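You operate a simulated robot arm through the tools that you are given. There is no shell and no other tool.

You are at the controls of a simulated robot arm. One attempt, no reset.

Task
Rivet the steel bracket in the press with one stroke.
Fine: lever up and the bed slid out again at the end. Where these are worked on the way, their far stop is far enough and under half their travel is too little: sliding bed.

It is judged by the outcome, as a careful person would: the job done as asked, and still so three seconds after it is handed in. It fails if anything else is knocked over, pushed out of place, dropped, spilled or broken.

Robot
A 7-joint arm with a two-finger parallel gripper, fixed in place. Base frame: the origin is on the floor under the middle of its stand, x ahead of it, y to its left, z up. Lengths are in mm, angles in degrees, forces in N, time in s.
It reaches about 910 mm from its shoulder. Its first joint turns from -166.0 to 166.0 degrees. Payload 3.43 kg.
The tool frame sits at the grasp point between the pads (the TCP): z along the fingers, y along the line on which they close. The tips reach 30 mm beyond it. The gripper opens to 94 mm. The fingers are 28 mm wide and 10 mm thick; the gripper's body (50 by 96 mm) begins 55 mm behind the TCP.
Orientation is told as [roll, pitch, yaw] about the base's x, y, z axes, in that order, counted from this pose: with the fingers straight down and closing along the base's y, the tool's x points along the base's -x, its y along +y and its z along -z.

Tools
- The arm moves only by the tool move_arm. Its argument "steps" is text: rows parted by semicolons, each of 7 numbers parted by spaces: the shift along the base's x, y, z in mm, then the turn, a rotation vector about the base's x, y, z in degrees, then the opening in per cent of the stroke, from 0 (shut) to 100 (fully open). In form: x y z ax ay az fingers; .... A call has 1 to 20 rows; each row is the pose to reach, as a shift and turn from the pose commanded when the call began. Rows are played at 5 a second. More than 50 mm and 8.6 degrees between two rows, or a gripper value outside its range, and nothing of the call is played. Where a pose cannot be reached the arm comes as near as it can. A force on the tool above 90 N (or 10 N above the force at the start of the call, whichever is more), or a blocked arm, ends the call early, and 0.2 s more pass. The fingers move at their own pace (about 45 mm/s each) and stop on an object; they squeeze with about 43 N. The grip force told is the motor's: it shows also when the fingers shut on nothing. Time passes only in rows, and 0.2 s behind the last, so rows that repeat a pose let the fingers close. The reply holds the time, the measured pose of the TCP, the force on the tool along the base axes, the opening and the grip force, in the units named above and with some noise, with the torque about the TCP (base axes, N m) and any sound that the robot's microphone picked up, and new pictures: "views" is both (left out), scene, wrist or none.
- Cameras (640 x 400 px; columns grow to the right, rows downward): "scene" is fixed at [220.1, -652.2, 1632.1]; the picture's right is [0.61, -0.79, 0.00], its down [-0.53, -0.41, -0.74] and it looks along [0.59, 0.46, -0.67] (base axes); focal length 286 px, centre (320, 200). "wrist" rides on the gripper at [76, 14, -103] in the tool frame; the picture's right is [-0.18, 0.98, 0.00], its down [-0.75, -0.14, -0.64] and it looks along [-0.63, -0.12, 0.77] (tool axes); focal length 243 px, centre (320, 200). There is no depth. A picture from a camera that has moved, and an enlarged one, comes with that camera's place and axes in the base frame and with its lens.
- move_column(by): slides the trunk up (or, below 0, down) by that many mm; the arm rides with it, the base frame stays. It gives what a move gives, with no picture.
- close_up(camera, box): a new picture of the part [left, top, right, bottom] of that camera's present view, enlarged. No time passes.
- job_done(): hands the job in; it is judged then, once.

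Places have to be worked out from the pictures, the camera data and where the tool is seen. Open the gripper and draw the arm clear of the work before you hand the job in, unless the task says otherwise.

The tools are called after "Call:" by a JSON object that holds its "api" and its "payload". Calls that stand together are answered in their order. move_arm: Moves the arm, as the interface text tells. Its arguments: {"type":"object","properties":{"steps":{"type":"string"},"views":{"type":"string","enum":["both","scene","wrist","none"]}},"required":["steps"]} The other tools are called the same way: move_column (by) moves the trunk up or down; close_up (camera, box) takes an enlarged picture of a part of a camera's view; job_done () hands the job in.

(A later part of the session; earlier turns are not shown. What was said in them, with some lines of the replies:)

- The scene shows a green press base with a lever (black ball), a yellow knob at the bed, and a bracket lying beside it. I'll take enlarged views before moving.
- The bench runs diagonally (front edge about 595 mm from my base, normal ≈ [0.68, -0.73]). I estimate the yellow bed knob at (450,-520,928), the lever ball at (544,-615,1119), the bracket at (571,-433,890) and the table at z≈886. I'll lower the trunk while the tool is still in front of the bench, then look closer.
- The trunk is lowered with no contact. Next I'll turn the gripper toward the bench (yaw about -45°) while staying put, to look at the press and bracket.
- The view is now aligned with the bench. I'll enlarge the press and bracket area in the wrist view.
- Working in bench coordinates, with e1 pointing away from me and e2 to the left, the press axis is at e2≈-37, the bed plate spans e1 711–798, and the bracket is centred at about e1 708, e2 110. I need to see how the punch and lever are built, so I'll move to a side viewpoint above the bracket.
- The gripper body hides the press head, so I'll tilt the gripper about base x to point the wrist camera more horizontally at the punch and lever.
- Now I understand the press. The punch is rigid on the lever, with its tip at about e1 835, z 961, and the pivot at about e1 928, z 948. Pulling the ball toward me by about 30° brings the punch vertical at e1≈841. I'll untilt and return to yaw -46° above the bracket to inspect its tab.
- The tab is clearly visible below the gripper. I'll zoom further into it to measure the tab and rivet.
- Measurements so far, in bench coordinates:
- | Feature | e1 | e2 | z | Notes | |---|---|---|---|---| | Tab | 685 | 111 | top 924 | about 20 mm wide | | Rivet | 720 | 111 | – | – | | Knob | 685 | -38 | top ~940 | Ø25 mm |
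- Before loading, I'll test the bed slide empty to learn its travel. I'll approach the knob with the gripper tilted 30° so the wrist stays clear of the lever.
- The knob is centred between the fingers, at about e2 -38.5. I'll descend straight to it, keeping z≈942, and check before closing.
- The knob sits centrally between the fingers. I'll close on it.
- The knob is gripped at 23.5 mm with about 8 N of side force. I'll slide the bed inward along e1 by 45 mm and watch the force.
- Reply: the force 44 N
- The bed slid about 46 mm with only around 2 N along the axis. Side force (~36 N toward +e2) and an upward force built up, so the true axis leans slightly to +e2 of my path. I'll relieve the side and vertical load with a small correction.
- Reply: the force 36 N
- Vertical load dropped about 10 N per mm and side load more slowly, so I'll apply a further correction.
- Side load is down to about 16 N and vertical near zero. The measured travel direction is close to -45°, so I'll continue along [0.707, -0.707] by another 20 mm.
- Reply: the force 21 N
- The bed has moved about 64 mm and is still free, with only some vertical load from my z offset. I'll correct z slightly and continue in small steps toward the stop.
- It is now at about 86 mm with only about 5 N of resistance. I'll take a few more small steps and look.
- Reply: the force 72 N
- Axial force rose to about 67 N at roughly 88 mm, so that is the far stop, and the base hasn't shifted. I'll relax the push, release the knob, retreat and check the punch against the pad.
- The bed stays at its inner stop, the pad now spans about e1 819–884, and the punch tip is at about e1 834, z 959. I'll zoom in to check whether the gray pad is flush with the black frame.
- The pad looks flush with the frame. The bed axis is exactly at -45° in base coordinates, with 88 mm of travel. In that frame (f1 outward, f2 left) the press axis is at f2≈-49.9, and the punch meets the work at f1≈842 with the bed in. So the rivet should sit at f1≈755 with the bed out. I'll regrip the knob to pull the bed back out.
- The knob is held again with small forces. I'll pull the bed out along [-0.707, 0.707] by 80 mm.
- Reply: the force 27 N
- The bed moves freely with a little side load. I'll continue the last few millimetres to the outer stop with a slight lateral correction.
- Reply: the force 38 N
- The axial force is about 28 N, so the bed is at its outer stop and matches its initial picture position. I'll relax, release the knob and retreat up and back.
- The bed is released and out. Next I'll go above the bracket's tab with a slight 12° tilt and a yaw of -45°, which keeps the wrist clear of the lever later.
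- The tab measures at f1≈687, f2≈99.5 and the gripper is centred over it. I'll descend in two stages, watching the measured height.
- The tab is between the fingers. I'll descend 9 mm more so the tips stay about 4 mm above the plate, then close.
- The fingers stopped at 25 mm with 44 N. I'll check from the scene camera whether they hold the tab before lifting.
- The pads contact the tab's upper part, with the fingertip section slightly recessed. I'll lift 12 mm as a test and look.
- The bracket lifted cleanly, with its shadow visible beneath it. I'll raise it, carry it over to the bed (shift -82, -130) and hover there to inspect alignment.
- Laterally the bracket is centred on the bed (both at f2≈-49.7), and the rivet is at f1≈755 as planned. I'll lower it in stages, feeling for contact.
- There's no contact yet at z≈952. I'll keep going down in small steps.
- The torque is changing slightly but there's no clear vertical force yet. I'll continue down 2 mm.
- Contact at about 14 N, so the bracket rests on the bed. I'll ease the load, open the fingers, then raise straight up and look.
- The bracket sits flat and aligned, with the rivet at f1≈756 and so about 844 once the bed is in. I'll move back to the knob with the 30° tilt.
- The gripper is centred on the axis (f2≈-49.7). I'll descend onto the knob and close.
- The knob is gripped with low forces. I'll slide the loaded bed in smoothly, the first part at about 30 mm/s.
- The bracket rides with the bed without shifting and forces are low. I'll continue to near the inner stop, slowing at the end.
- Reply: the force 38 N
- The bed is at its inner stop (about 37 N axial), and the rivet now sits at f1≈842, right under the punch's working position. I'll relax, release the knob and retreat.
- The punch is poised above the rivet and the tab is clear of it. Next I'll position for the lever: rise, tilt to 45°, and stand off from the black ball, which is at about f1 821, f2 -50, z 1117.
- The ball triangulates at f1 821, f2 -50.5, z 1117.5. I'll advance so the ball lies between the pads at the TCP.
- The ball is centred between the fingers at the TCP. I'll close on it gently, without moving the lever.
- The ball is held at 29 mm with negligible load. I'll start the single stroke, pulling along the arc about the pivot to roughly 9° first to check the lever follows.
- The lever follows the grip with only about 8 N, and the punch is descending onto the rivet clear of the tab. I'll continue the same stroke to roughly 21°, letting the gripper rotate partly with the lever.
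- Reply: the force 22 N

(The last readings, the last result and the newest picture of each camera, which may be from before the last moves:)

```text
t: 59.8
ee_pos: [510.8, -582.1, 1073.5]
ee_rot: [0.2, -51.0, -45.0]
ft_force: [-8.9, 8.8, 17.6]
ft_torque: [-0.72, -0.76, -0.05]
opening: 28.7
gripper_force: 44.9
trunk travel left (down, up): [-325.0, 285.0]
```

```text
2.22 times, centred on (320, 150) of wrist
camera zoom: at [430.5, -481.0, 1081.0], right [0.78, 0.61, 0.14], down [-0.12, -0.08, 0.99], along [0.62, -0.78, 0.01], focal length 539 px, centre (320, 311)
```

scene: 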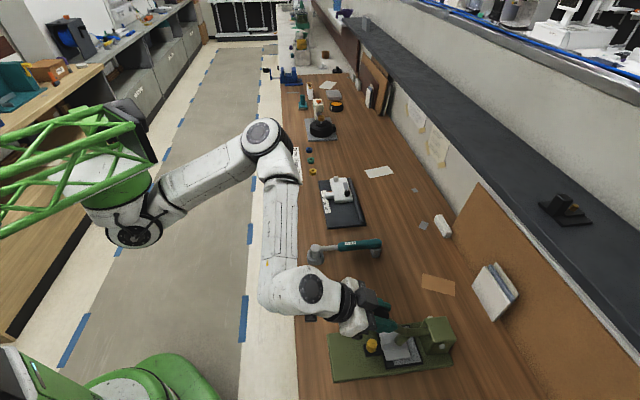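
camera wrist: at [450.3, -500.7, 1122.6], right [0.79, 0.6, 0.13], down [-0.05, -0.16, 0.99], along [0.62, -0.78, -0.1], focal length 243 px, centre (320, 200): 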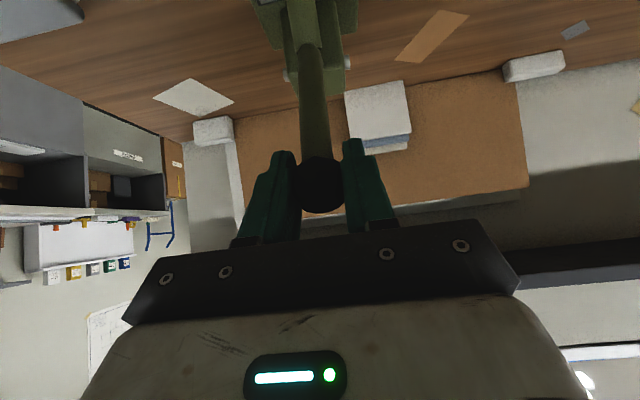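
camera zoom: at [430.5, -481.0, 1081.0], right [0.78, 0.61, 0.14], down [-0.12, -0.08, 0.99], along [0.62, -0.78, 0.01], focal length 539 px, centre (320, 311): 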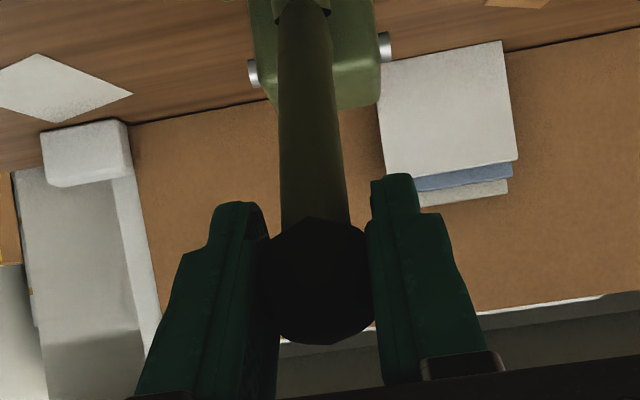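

Tangential resistance is still only about 6 N, with roughly 20 N radial because my assumed radius is slightly small. I'll continue the stroke with a small outward correction to about 27°, watching for the rivet contact.

Call:
{"api": "move_arm", "payload": {"steps": "-2.4 2.4 -3.6 -0.5 -0.5 0 0; -4.7 4.7 -7.5 -1.1 -1.1 0 0; -6.8 6.8 -11.4 -1.6 -1.6 0 0; -8.8 8.8 -15.5 -2.1 -2.1 0 0", "views": "scene"}}

Call:
{"api": "close_up", "payload": {"camera": "scene", "box": [340, 280, 460, 380]}}

Call:
{"api": "close_up", "payload": {"camera": "wrist", "box": [220, 60, 420, 240]}}

```text
t: 60.8
ee_pos: [502.6, -572.3, 1056.3]
ee_rot: [0.2, -53.9, -44.9]
ft_force: [-3.1, -0.7, 8.5]
ft_torque: [-0.83, -0.81, 0.03]
opening: 29.0
gripper_force: 45.0
trunk travel left (down, up): [-325.0, 285.0]
```

scene: 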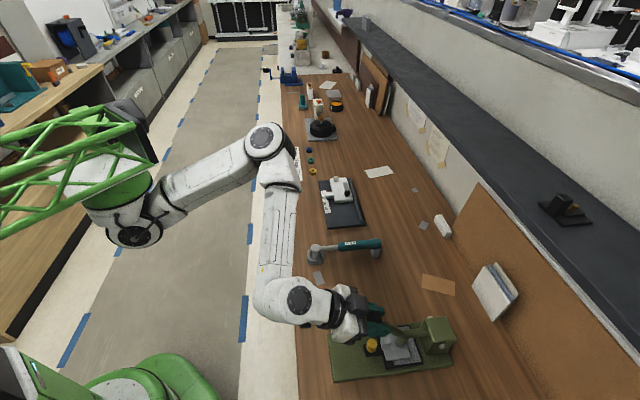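

```text
4.00 times, centred on (400, 330) of scene
camera zoom: at [220.1, -652.2, 1632.1], right [0.61, -0.79, 0.0], down [-0.53, -0.41, -0.74], along [0.59, 0.46, -0.67], focal length 1143 px, centre (0, -320)
```

zoom: 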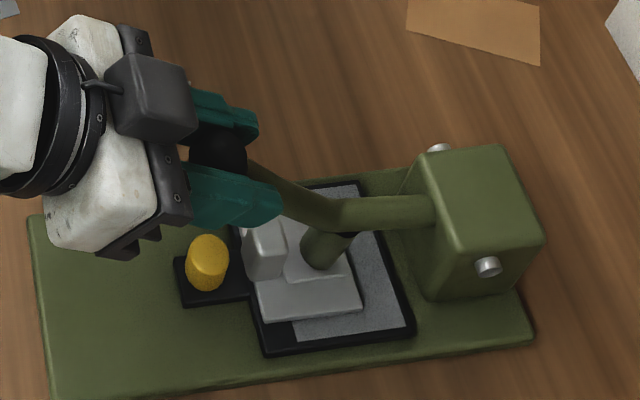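

```text
2.22 times, centred on (320, 150) of wrist
camera zoom: at [422.2, -473.0, 1057.1], right [0.77, 0.62, 0.15], down [-0.15, -0.05, 0.99], along [0.62, -0.78, 0.06], focal length 539 px, centre (320, 311)
```

zoom: 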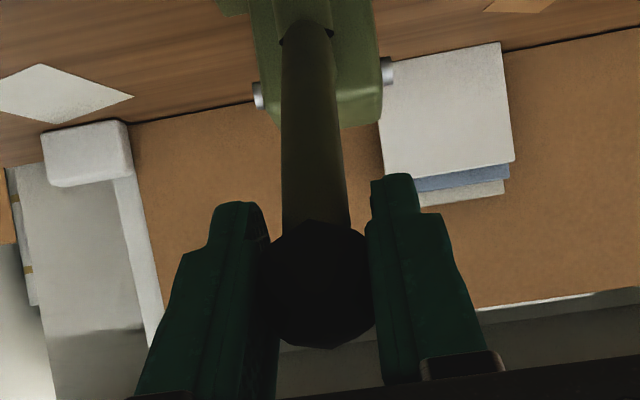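

Resistance is still low, the ball is firmly held, and the punch is nearly vertical over the rivet. I'll continue the same stroke a few more degrees.

Call:
{"api": "move_arm", "payload": {"steps": "-1 1 -2.2 -0.3 -0.3 0 0; -1.8 1.8 -4.3 -0.5 -0.5 0 0; -2.7 2.7 -6.5 -0.8 -0.8 0 0; -3.5 3.5 -8.7 -1 -1 0 0", "views": "scene"}}

Call:
{"api": "close_up", "payload": {"camera": "scene", "box": [340, 280, 460, 380]}}

```text
t: 61.8
ee_pos: [497.8, -569.1, 1049.1]
ee_rot: [0.1, -55.4, -44.8]
ft_force: [7.8, -12.7, 13.6]
ft_torque: [0.16, 0.08, -0.04]
opening: 29.2
gripper_force: 44.6
trunk travel left (down, up): [-325.0, 285.0]
```

scene: 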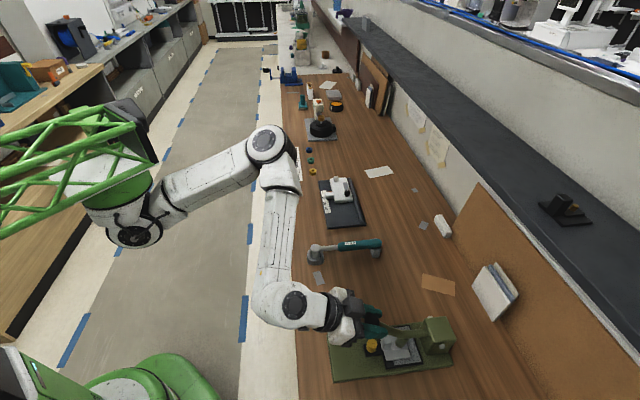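

```text
4.00 times, centred on (400, 330) of scene
camera zoom: at [220.1, -652.2, 1632.1], right [0.61, -0.79, 0.0], down [-0.53, -0.41, -0.74], along [0.59, 0.46, -0.67], focal length 1143 px, centre (0, -320)
```

zoom: 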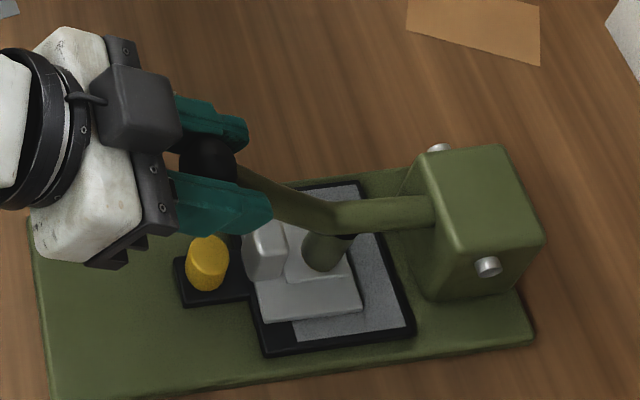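

Tangential resistance rose to about 19 N, so the punch is probably on the rivet. I'll press on in the same stroke.

Call:
{"api": "move_arm", "payload": {"steps": "-0.8 0.8 -2.2 -0.3 -0.3 0 0; -1.6 1.6 -4.4 -0.5 -0.5 0 0; -2.4 2.4 -6.6 -0.8 -0.8 0 0", "views": "scene"}}

Call:
{"api": "close_up", "payload": {"camera": "scene", "box": [340, 280, 460, 380]}}

Call:
{"api": "close_up", "payload": {"camera": "wrist", "box": [220, 60, 420, 240]}}

```text
t: 62.6
ee_pos: [496.6, -568.5, 1047.6]
ee_rot: [-0.2, -57.3, -44.3]
ft_force: [19.7, -18.2, 44.5]
ft_torque: [0.51, 0.48, 0.12]
opening: 29.0
gripper_force: 44.9
trunk travel left (down, up): [-325.0, 285.0]
```

scene: 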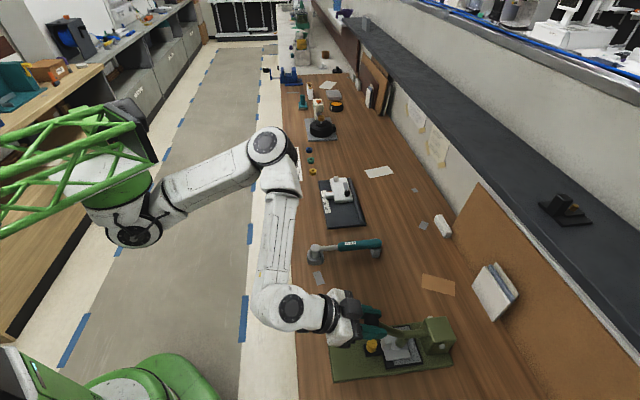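

```text
4.00 times, centred on (400, 330) of scene
camera zoom: at [220.1, -652.2, 1632.1], right [0.61, -0.79, 0.0], down [-0.53, -0.41, -0.74], along [0.59, 0.46, -0.67], focal length 1143 px, centre (0, -320)
```

zoom: 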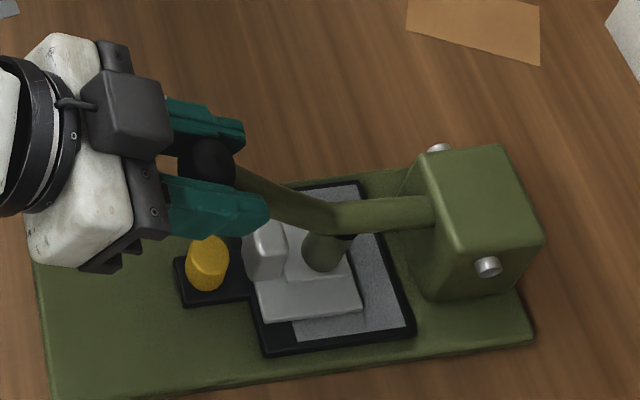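

```text
2.22 times, centred on (320, 150) of wrist
camera zoom: at [417.6, -469.1, 1039.7], right [0.76, 0.63, 0.15], down [-0.19, -0.01, 0.98], along [0.62, -0.78, 0.12], focal length 539 px, centre (320, 311)
```

zoom: 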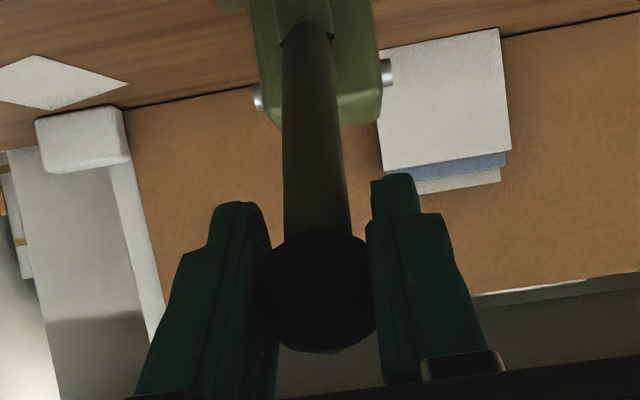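

The lever has stopped near 30°, with about 52 N of resistance. I'll zoom in on the punch and rivet to see whether it is at full stroke.

Call:
{"api": "close_up", "payload": {"camera": "scene", "box": [395, 325, 445, 365]}}

Call:
{"api": "close_up", "payload": {"camera": "wrist", "box": [280, 0, 380, 80]}}

```text
10.00 times, centred on (420, 345) of scene
camera zoom: at [220.1, -652.2, 1632.1], right [0.61, -0.79, 0.0], down [-0.53, -0.41, -0.74], along [0.59, 0.46, -0.67], focal length 2857 px, centre (-680, -1250)
```

zoom: 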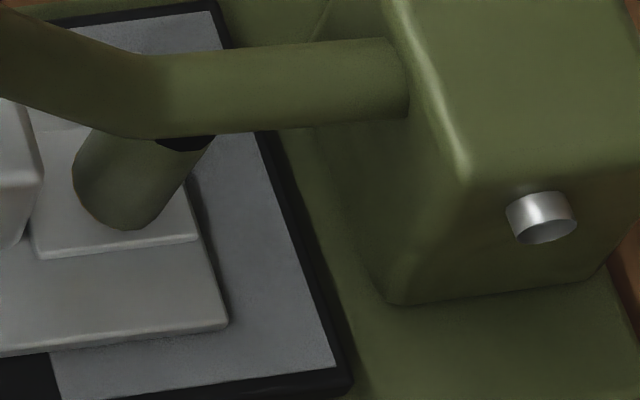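

```text
5.00 times, centred on (330, 40) of wrist
camera zoom: at [417.6, -469.1, 1039.7], right [0.76, 0.63, 0.15], down [-0.19, -0.01, 0.98], along [0.62, -0.78, 0.12], focal length 1213 px, centre (270, 1000)
```

zoom: 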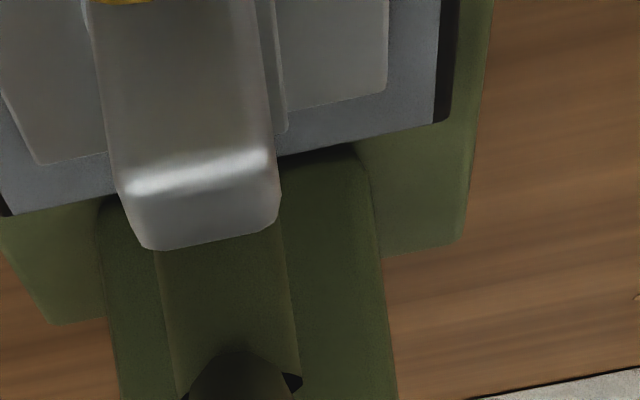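

The punch is vertical with its tip about at the strip's surface (z≈912, f1≈843), and the lever angle is about 30°, so this looks like full stroke. I'll press slightly more and hold to confirm it is at the stop.

Call:
{"api": "move_arm", "payload": {"steps": "-0.5 0.5 -1.5 0 0 0 0; -0.5 0.5 -1.5 0 0 0 0; -0.5 0.5 -1.5 0 0 0 0", "views": "wrist"}}

Call:
{"api": "close_up", "payload": {"camera": "wrist", "box": [220, 60, 420, 240]}}

Call:
{"api": "close_up", "payload": {"camera": "scene", "box": [395, 325, 445, 365]}}

```text
t: 63.4
ee_pos: [497.1, -567.5, 1047.5]
ee_rot: [-0.2, -57.3, -44.3]
ft_force: [24.8, -16.7, 49.0]
ft_torque: [0.21, 0.38, -0.16]
opening: 29.2
gripper_force: 44.8
trunk travel left (down, up): [-325.0, 285.0]
camera wrist: at [417.4, -469.2, 1039.1], right [0.76, 0.63, 0.15], down [-0.19, -0.01, 0.98], along [0.62, -0.77, 0.12], focal length 243 px, centre (320, 200)
```

wrist: 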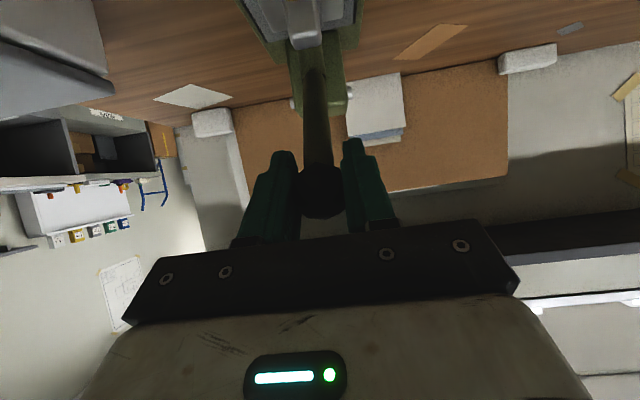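

```text
2.22 times, centred on (320, 150) of wrist
camera zoom: at [417.4, -469.2, 1039.1], right [0.76, 0.63, 0.15], down [-0.19, -0.01, 0.98], along [0.62, -0.77, 0.12], focal length 539 px, centre (320, 311)
```

zoom: 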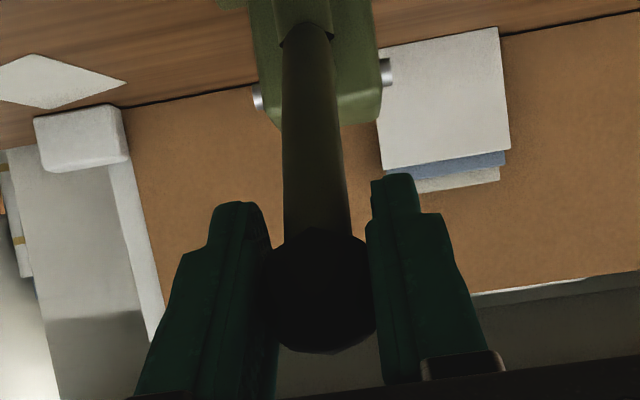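

```text
10.00 times, centred on (420, 345) of scene
camera zoom: at [220.1, -652.2, 1632.1], right [0.61, -0.79, 0.0], down [-0.53, -0.41, -0.74], along [0.59, 0.46, -0.67], focal length 2857 px, centre (-680, -1250)
```

zoom: 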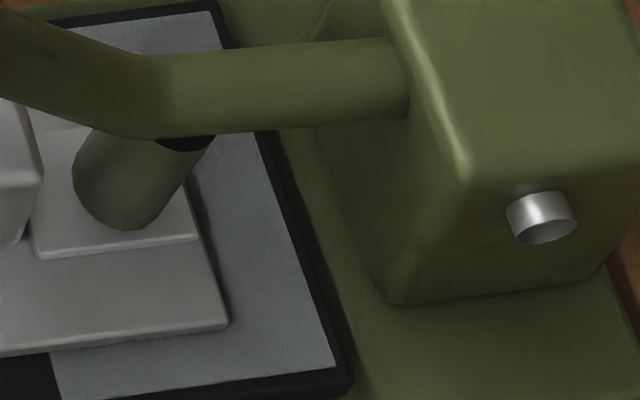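

It doesn't move any further under about 58 N, so the stroke is complete. Now I'll return the lever up along the same arc, nearly to the top first.

Call:
{"api": "move_arm", "payload": {"steps": "2.9 -2.9 8.1 0.7 0.7 0 0; 4.6 -4.6 12.4 1.1 1.1 0 0; 6.4 -6.4 16.8 1.5 1.5 0 0; 10.3 -10.3 25.2 2.3 2.3 0 0; 14.4 -14.4 33.2 3.1 3.1 0 0; 18.7 -18.7 41 3.9 3.9 0 0; 23.5 -23.5 48.4 4.7 4.7 0 0; 28.6 -28.6 55.3 5.5 5.5 0 0; 34 -34 61.7 6.3 6.3 0 0; 39.5 -39.5 67.9 7 7 0 0", "views": "both"}}

Call:
{"api": "close_up", "payload": {"camera": "scene", "box": [340, 270, 460, 380]}}

Call:
{"api": "close_up", "payload": {"camera": "wrist", "box": [220, 60, 420, 240]}}

```text
t: 65.6
ee_pos: [535.4, -605.9, 1108.7]
ee_rot: [0.2, -46.4, -44.9]
ft_force: [-0.3, -2.7, -14.9]
ft_torque: [0.75, 0.76, 0.05]
opening: 28.9
gripper_force: 45.3
trunk travel left (down, up): [-325.0, 285.0]
camera wrist: at [456.0, -506.8, 1126.0], right [0.78, 0.61, 0.14], down [-0.06, -0.14, 0.99], along [0.62, -0.78, -0.07], focal length 243 px, centre (320, 200)
```

scene: 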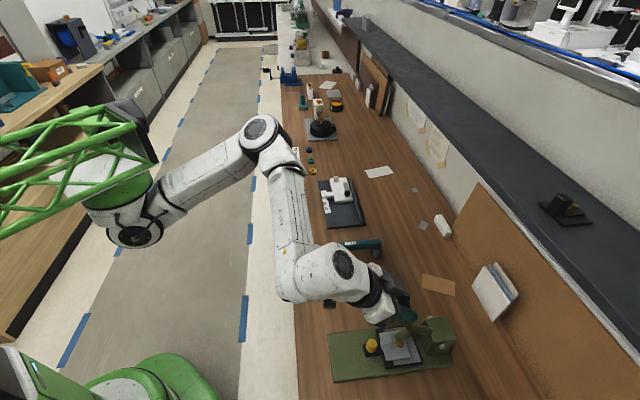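
wrist: 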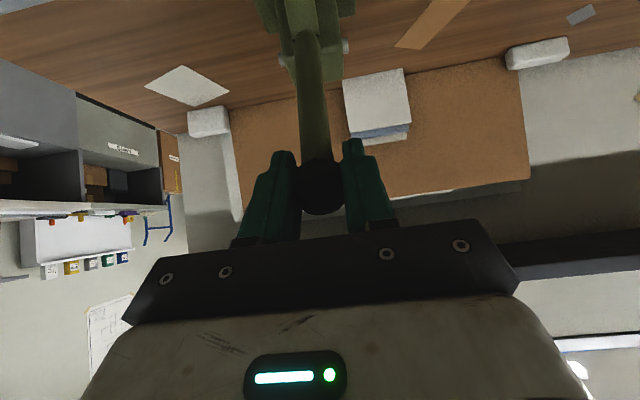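

```text
3.64 times, centred on (400, 325) of scene
camera zoom: at [220.1, -652.2, 1632.1], right [0.61, -0.79, 0.0], down [-0.53, -0.41, -0.74], along [0.59, 0.46, -0.67], focal length 1039 px, centre (29, -254)
```

zoom: 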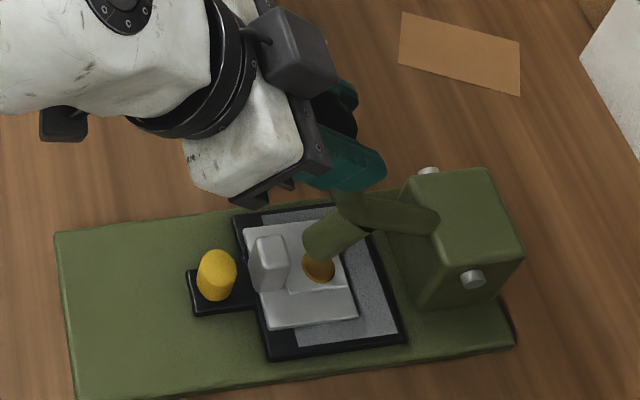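

```text
2.22 times, centred on (320, 150) of wrist
camera zoom: at [456.0, -506.8, 1126.0], right [0.78, 0.61, 0.14], down [-0.06, -0.14, 0.99], along [0.62, -0.78, -0.07], focal length 539 px, centre (320, 311)
```

zoom: 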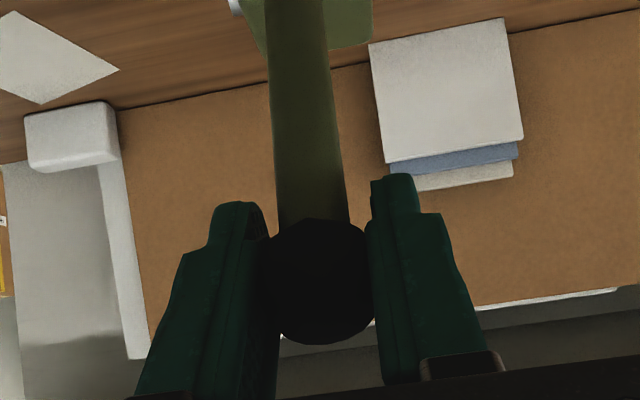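

The rivet now shows a wide flattened head, so the stroke worked. I'll bring the lever the rest of the way to its upper stop.

Call:
{"api": "move_arm", "payload": {"steps": "3 -3 2.8 0.3 0.3 0 0; 6 -6 5.5 0.6 0.6 0 0; 9 -9 8.3 0.9 0.9 0 0; 12 -12 11 1.1 1.1 0 0; 14 -14 12.3 1.1 1.1 0 0; 14 -14 12.3 1.1 1.1 0 0", "views": "both"}}

Call:
{"api": "close_up", "payload": {"camera": "scene", "box": [340, 260, 460, 380]}}

Call:
{"api": "close_up", "payload": {"camera": "wrist", "box": [220, 60, 420, 240]}}

```text
t: 67.0
ee_pos: [546.9, -616.9, 1119.3]
ee_rot: [0.4, -44.7, -45.2]
ft_force: [-25.7, 51.1, -10.9]
ft_torque: [0.3, 0.19, 0.07]
opening: 29.2
gripper_force: 45.1
trunk travel left (down, up): [-325.0, 285.0]
camera wrist: at [467.6, -518.0, 1140.4], right [0.79, 0.6, 0.13], down [-0.04, -0.16, 0.99], along [0.62, -0.78, -0.1], focal length 243 px, centre (320, 200)
```

scene: 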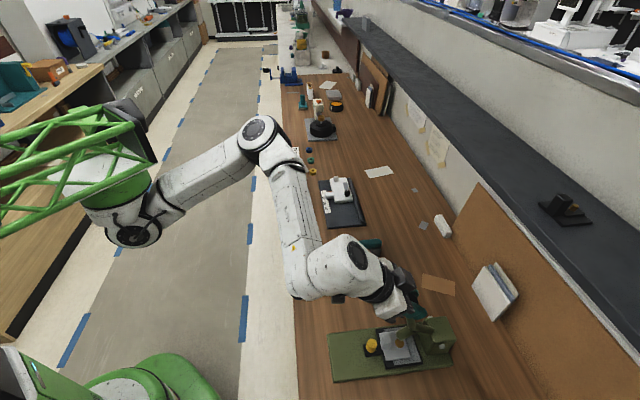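
wrist: 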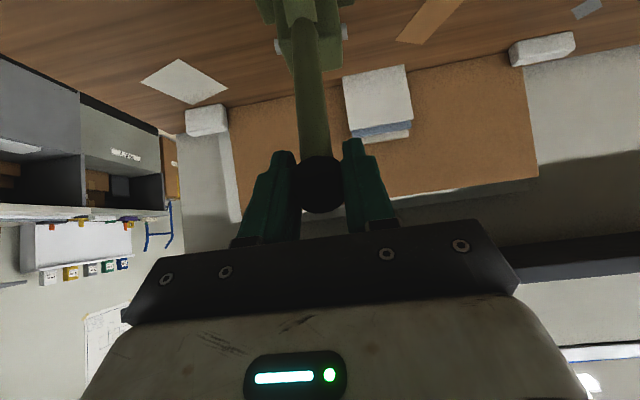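

```text
3.33 times, centred on (400, 320) of scene
camera zoom: at [220.1, -652.2, 1632.1], right [0.61, -0.79, 0.0], down [-0.53, -0.41, -0.74], along [0.59, 0.46, -0.67], focal length 952 px, centre (53, -200)
```

zoom: 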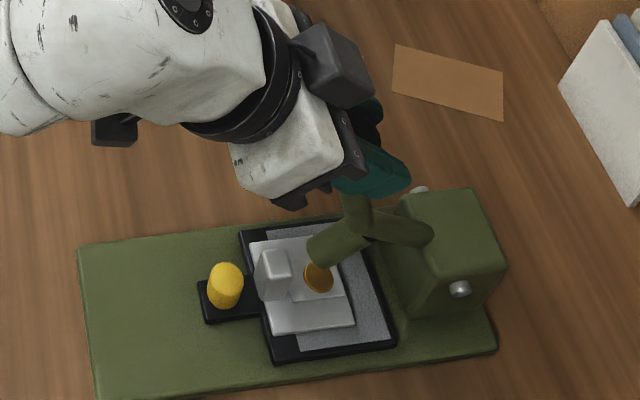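

```text
2.22 times, centred on (320, 150) of wrist
camera zoom: at [467.6, -518.0, 1140.4], right [0.79, 0.6, 0.13], down [-0.04, -0.16, 0.99], along [0.62, -0.78, -0.1], focal length 539 px, centre (320, 311)
```

zoom: 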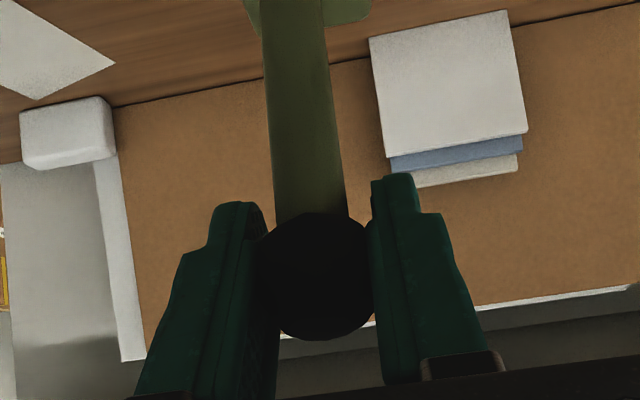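

The axial force is about -54 N, so the lever is at its upper stop. I'll relax back to the original rest pose, open wide and back away along the finger axis.

Call:
{"api": "move_arm", "payload": {"steps": "-1 1 -0.7 0 0 0 0; -2 2 -1.3 0 0 0 0; -2 2 -1.3 0 0 0 0", "views": "none"}}

Call:
{"api": "move_arm", "payload": {"steps": "0 0 0 0 0 0 30; 0 0 0 0 0 0 65; 0 0 0 0 0 0 65; 0 0 0 0 0 0 65; -9 9 12.5 0 0 0 65; -20 20 28 0 0 0 65; -32 32 45 0 0 0 65; -45 45 60 0 0 0 65; -60 60 60 0 0 0 65; -60 60 60 0 0 0 65", "views": "both"}}

Call:
{"api": "close_up", "payload": {"camera": "scene", "box": [320, 270, 470, 390]}}

```text
t: 67.8
ee_pos: [545.8, -616.6, 1119.8]
ee_rot: [0.1, -44.9, -44.9]
ft_force: [-18.8, 28.5, -5.2]
ft_torque: [0.31, 0.46, -0.05]
opening: 29.2
gripper_force: 46.0
trunk travel left (down, up): [-325.0, 285.0]
```

```text
t: 70.0
ee_pos: [485.3, -555.8, 1171.6]
ee_rot: [-0.2, -44.0, -44.7]
ft_force: [0.7, -0.3, 1.6]
ft_torque: [0.02, 0.02, 0.01]
opening: 60.8
gripper_force: 0.1
trunk travel left (down, up): [-325.0, 285.0]
camera wrist: at [407.3, -457.9, 1193.7], right [0.79, 0.6, 0.13], down [-0.03, -0.17, 0.99], along [0.62, -0.78, -0.11], focal length 243 px, centre (320, 200)
```

scene: 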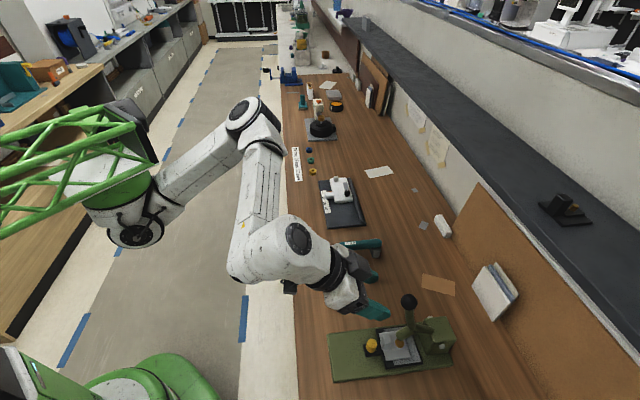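
wrist: 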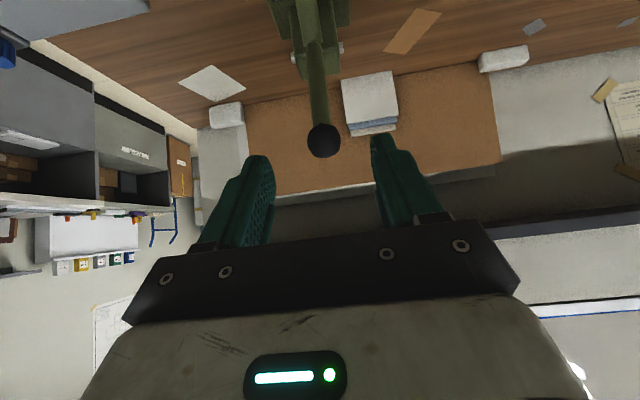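

```text
3.33 times, centred on (395, 330) of scene
camera zoom: at [220.1, -652.2, 1632.1], right [0.61, -0.79, 0.0], down [-0.53, -0.41, -0.74], along [0.59, 0.46, -0.67], focal length 952 px, centre (70, -233)
```

zoom: 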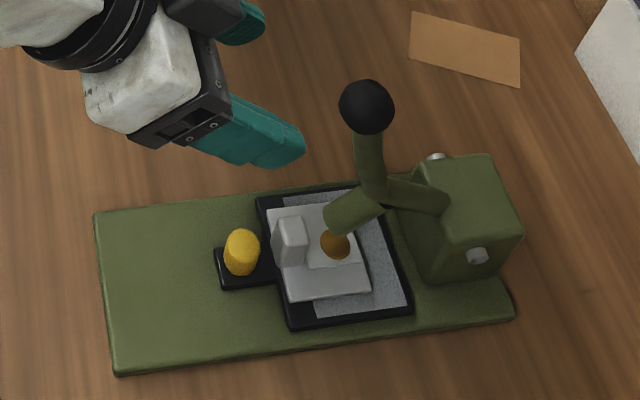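

The lever is up and the rivet head is formed. Next I'll return to the hover pose behind the knob with the 30° tilt.

Call:
{"api": "move_arm", "payload": {"steps": "-12 12 -10 0 0 0 60; -21 21 -45 3.5 3.5 0 60; -21 21 -88 7 7 0 60; -21 21 -128 10 10 0 60; -21 21 -128 10 10 0 60; -21 21 -128 10 10 0 60", "views": "both"}}

Call:
{"api": "close_up", "payload": {"camera": "wrist", "box": [220, 40, 420, 240]}}

```text
t: 71.4
ee_pos: [465.9, -536.9, 1050.8]
ee_rot: [0.2, -30.7, -44.8]
ft_force: [0.4, 0.0, -0.8]
ft_torque: [0.01, 0.01, 0.0]
opening: 56.3
gripper_force: 0.1
trunk travel left (down, up): [-325.0, 285.0]
camera wrist: at [393.1, -444.6, 1100.3], right [0.8, 0.59, 0.1], down [0.12, -0.33, 0.94], along [0.58, -0.74, -0.34], focal length 243 px, centre (320, 200)
```

scene: 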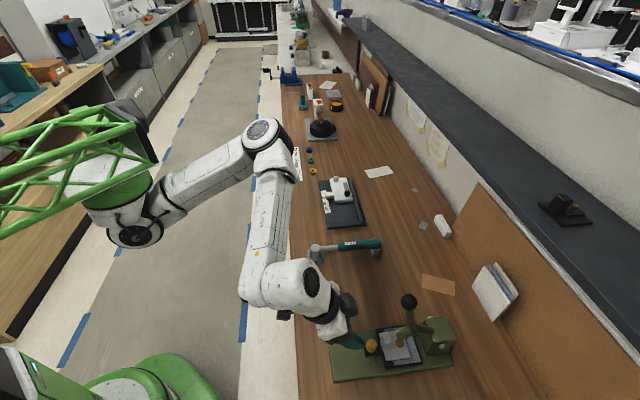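
wrist: 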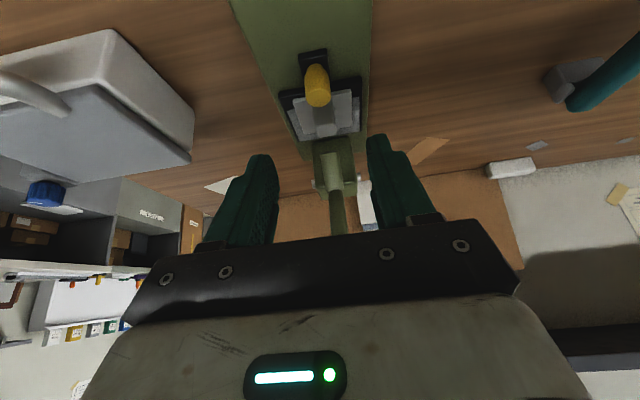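

```text
2.00 times, centred on (320, 140) of wrist
camera zoom: at [393.1, -444.6, 1100.3], right [0.8, 0.59, 0.1], down [0.12, -0.33, 0.94], along [0.58, -0.74, -0.34], focal length 485 px, centre (320, 320)
```

zoom: 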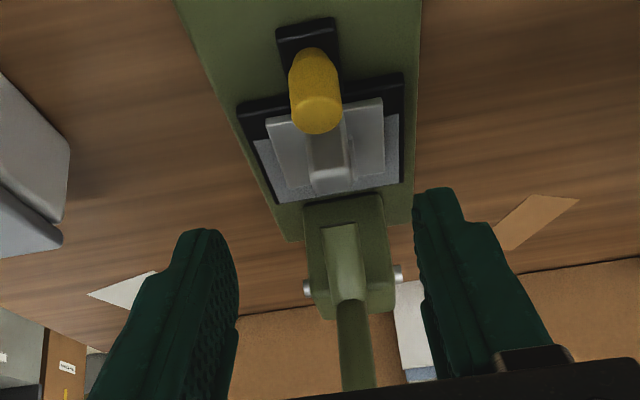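

I'm aligned on the press axis (f2≈-50.2). I'll descend to the knob and grip it.

Call:
{"api": "move_arm", "payload": {"steps": "10 -10 -27 0 0 0 60; 20 -20 -54 0 0 0 60; 30 -30 -80 0 0 0 60; 40.4 -40 -107 0 0 0 60; 40.4 -40 -107 0 0 0 60; 40.4 -40 -107 0 0 0 0; 40.4 -40 -107 0 0 0 0; 40.4 -40 -107 0 0 0 0; 40.4 -40 -107 0 0 0 0", "views": "wrist"}}

```text
t: 73.4
ee_pos: [506.8, -576.0, 944.1]
ee_rot: [0.2, -30.9, -44.9]
ft_force: [1.4, 1.1, -1.5]
ft_torque: [-0.55, 0.44, 0.0]
opening: 23.3
gripper_force: 45.0
trunk travel left (down, up): [-325.0, 285.0]
camera wrist: at [432.7, -483.6, 994.2], right [0.8, 0.59, 0.1], down [0.12, -0.33, 0.94], along [0.58, -0.74, -0.34], focal length 243 px, centre (320, 200)
```

wrist: 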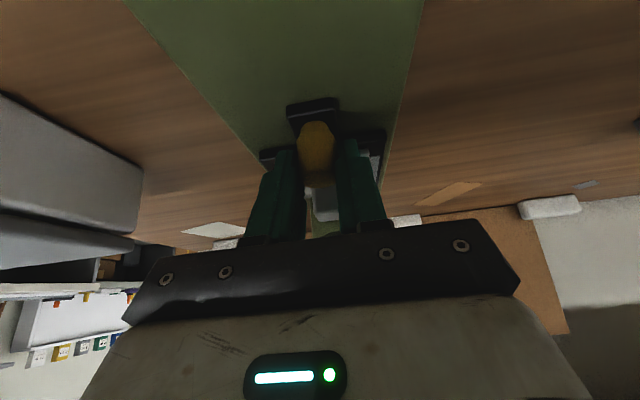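

The knob is gripped with almost no load. I'll slide the bed out smoothly, first about 80 mm.

Call:
{"api": "move_arm", "payload": {"steps": "-2 2 0 0 0 0 0; -6 6 0 0 0 0 0; -10 10 0 0 0 0 0; -14 14 0 0 0 0 0; -18 18 0 0 0 0 0; -22 22 0 0 0 0 0; -26 26 0 0 0 0 0; -30 30 0 0 0 0 0; -34 34 0 0 0 0 0; -38 38 0 0 0 0 0; -42 42 0 0 0 0 0; -46 46 0 0 0 0 0; -50 50 0 0 0 0 0; -54 54 0 0 0 0 0; -56 56 0 0 0 0 0; -57 57 0 0 0 0 0; -57 57 0 0 0 0 0", "views": "scene"}}

Call:
{"api": "close_up", "payload": {"camera": "scene", "box": [310, 280, 470, 390]}}

```text
t: 77.0
ee_pos: [448.9, -519.6, 944.0]
ee_rot: [0.3, -30.8, -45.1]
ft_force: [-7.1, -8.7, -37.8]
ft_torque: [-0.78, 0.77, -0.01]
opening: 23.4
gripper_force: 45.6
trunk travel left (down, up): [-325.0, 285.0]
```

scene: 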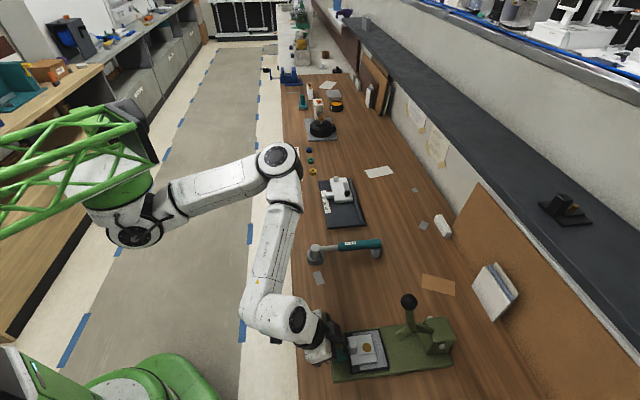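

```text
3.64 times, centred on (390, 335) of scene
camera zoom: at [220.1, -652.2, 1632.1], right [0.61, -0.79, 0.0], down [-0.53, -0.41, -0.74], along [0.59, 0.46, -0.67], focal length 1039 px, centre (66, -291)
```

zoom: 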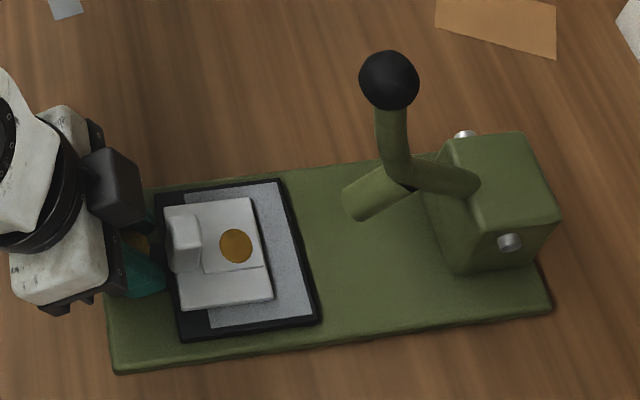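

The riveted bracket came out with the bed. Some vertical load built up (-38 N), so I'll ease z and pull the last few millimetres to the outer stop.

Call:
{"api": "move_arm", "payload": {"steps": "0 0 -1.5 0 0 0 0; 0 0 -3 0 0 0 0; -2 2 -3 0 0 0 0; -4 4 -3 0 0 0 0; -5.5 5.5 -3 0 0 0 0; -5.5 5.5 -3 0 0 0 0", "views": "scene"}}

Call:
{"api": "close_up", "payload": {"camera": "scene", "box": [290, 280, 470, 400]}}

```text
t: 78.4
ee_pos: [445.7, -515.7, 944.1]
ee_rot: [0.1, -31.2, -44.8]
ft_force: [9.8, -26.3, 0.0]
ft_torque: [-1.18, 0.24, 0.01]
opening: 23.2
gripper_force: 44.9
trunk travel left (down, up): [-325.0, 285.0]
```

scene: 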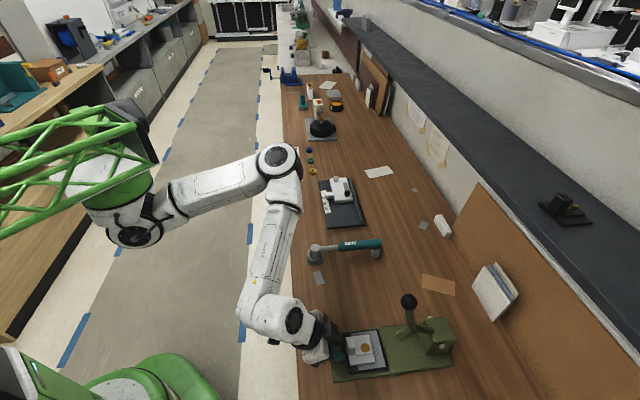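

```text
3.33 times, centred on (380, 340) of scene
camera zoom: at [220.1, -652.2, 1632.1], right [0.61, -0.79, 0.0], down [-0.53, -0.41, -0.74], along [0.59, 0.46, -0.67], focal length 952 px, centre (120, -267)
```

zoom: 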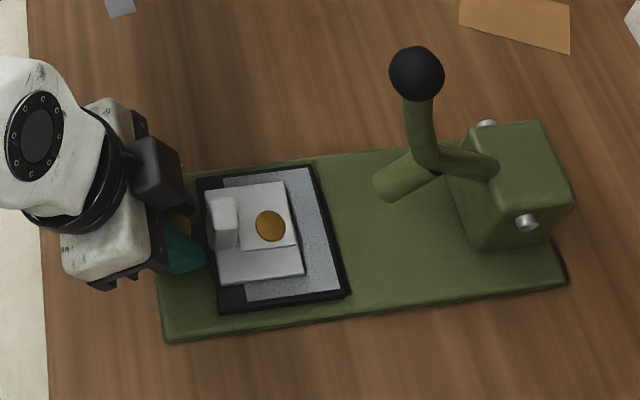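

The bed is back at its outer stop (about 25 N) and matches its original position, and the lever is unchanged. I'll relax, release and withdraw up and back.

Call:
{"api": "move_arm", "payload": {"steps": "2 -2 0 0 0 0 0; 2 -2 0 0 0 0 60; 2 -2 0 0 0 0 60; 2 -2 0 0 0 0 60; -8 8 25 0 0 0 60; -18 18 50 0 0 0 60; -28 28 75 0 0 0 60; -38 38 105 0 0 0 60; -58 58 130 0 0 0 60; -80 80 155 0 0 0 60; -80 80 155 0 0 0 60", "views": "both"}}

Call:
{"api": "close_up", "payload": {"camera": "scene", "box": [290, 280, 470, 400]}}

Call:
{"api": "close_up", "payload": {"camera": "wrist", "box": [220, 40, 420, 240]}}

```text
t: 80.8
ee_pos: [360.9, -432.4, 1092.5]
ee_rot: [0.2, -29.9, -44.9]
ft_force: [0.1, -0.8, 0.3]
ft_torque: [-0.02, 0.04, 0.03]
opening: 56.1
gripper_force: 0.2
trunk travel left (down, up): [-325.0, 285.0]
camera wrist: at [288.0, -339.9, 1144.0], right [0.81, 0.58, 0.09], down [0.14, -0.34, 0.93], along [0.58, -0.74, -0.35], focal length 243 px, centre (320, 200)
```

scene: 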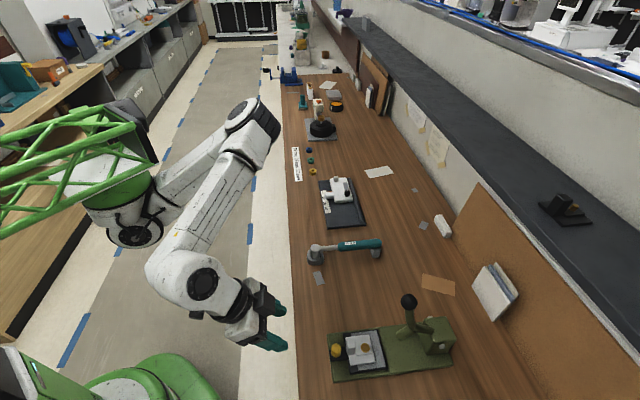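
wrist: 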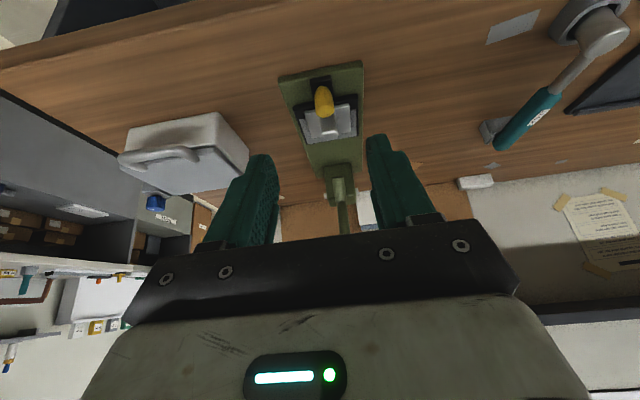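

```text
3.33 times, centred on (380, 340) of scene
camera zoom: at [220.1, -652.2, 1632.1], right [0.61, -0.79, 0.0], down [-0.53, -0.41, -0.74], along [0.59, 0.46, -0.67], focal length 952 px, centre (120, -267)
```

zoom: 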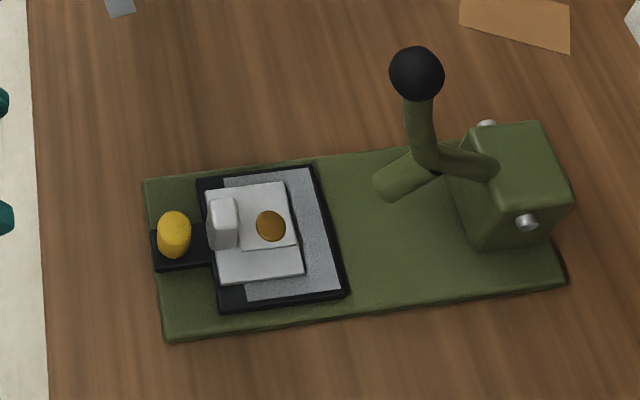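

```text
2.00 times, centred on (320, 140) of wrist
camera zoom: at [288.0, -339.9, 1144.0], right [0.81, 0.58, 0.09], down [0.14, -0.34, 0.93], along [0.58, -0.74, -0.35], focal length 485 px, centre (320, 320)
```

zoom: 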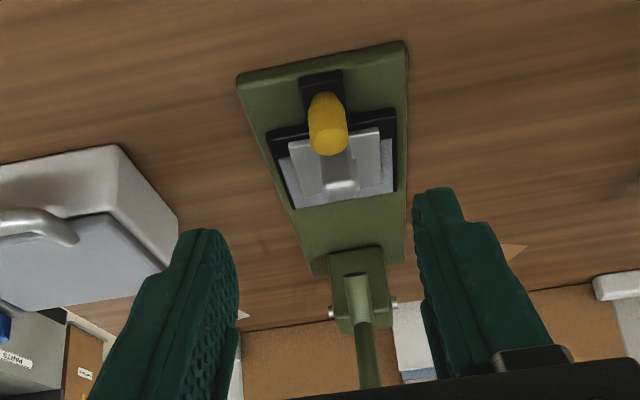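

The rivet is formed, the lever is up in its original place, the bed is out with the bracket on it, and nothing else has moved. I'll open the gripper fully and let things settle before handing in.

Call:
{"api": "move_arm", "payload": {"steps": "0 0 0 0 0 0 100; -10 10 15 0 0 0 100; -20 20 30 0 0 0 100; -20 20 30 0 0 0 100; -20 20 30 0 0 0 100", "views": "scene"}}

```text
t: 82.0
ee_pos: [343.1, -412.6, 1122.8]
ee_rot: [-0.1, -29.8, -44.8]
ft_force: [0.4, -0.4, 0.3]
ft_torque: [0.03, -0.02, 0.05]
opening: 94.1
gripper_force: 0.0
trunk travel left (down, up): [-325.0, 285.0]
```

scene: 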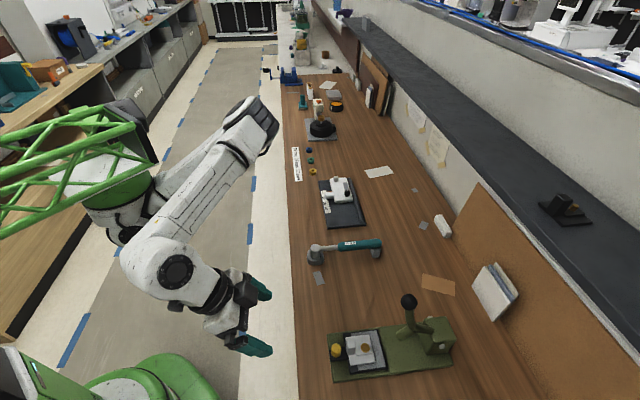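

The scene is stable: the bracket is riveted with one stroke, the lever is up, the bed is out, and the arm is clear with the gripper open. I'm handing in the job.

Call:
{"api": "job_done", "payload": {}}

```text
The job is handed in.
```

The steel bracket is riveted. I pulled the lever down once to its stop, and the rivet now shows a wide, flattened head.

- **Lever:** back up at its upper stop, in its original position.
- **Bed:** slid out to its outer stop, with the riveted bracket still sitting on it. I ran the bed in and out once empty beforehand to find its travel. It was at its far inner stop for the stroke.
- **Surroundings:** nothing else was moved or knocked. The arm is clear of the bench with the gripper fully open.

The job is handed in. The last picture, taken just before that, showed everything in place.
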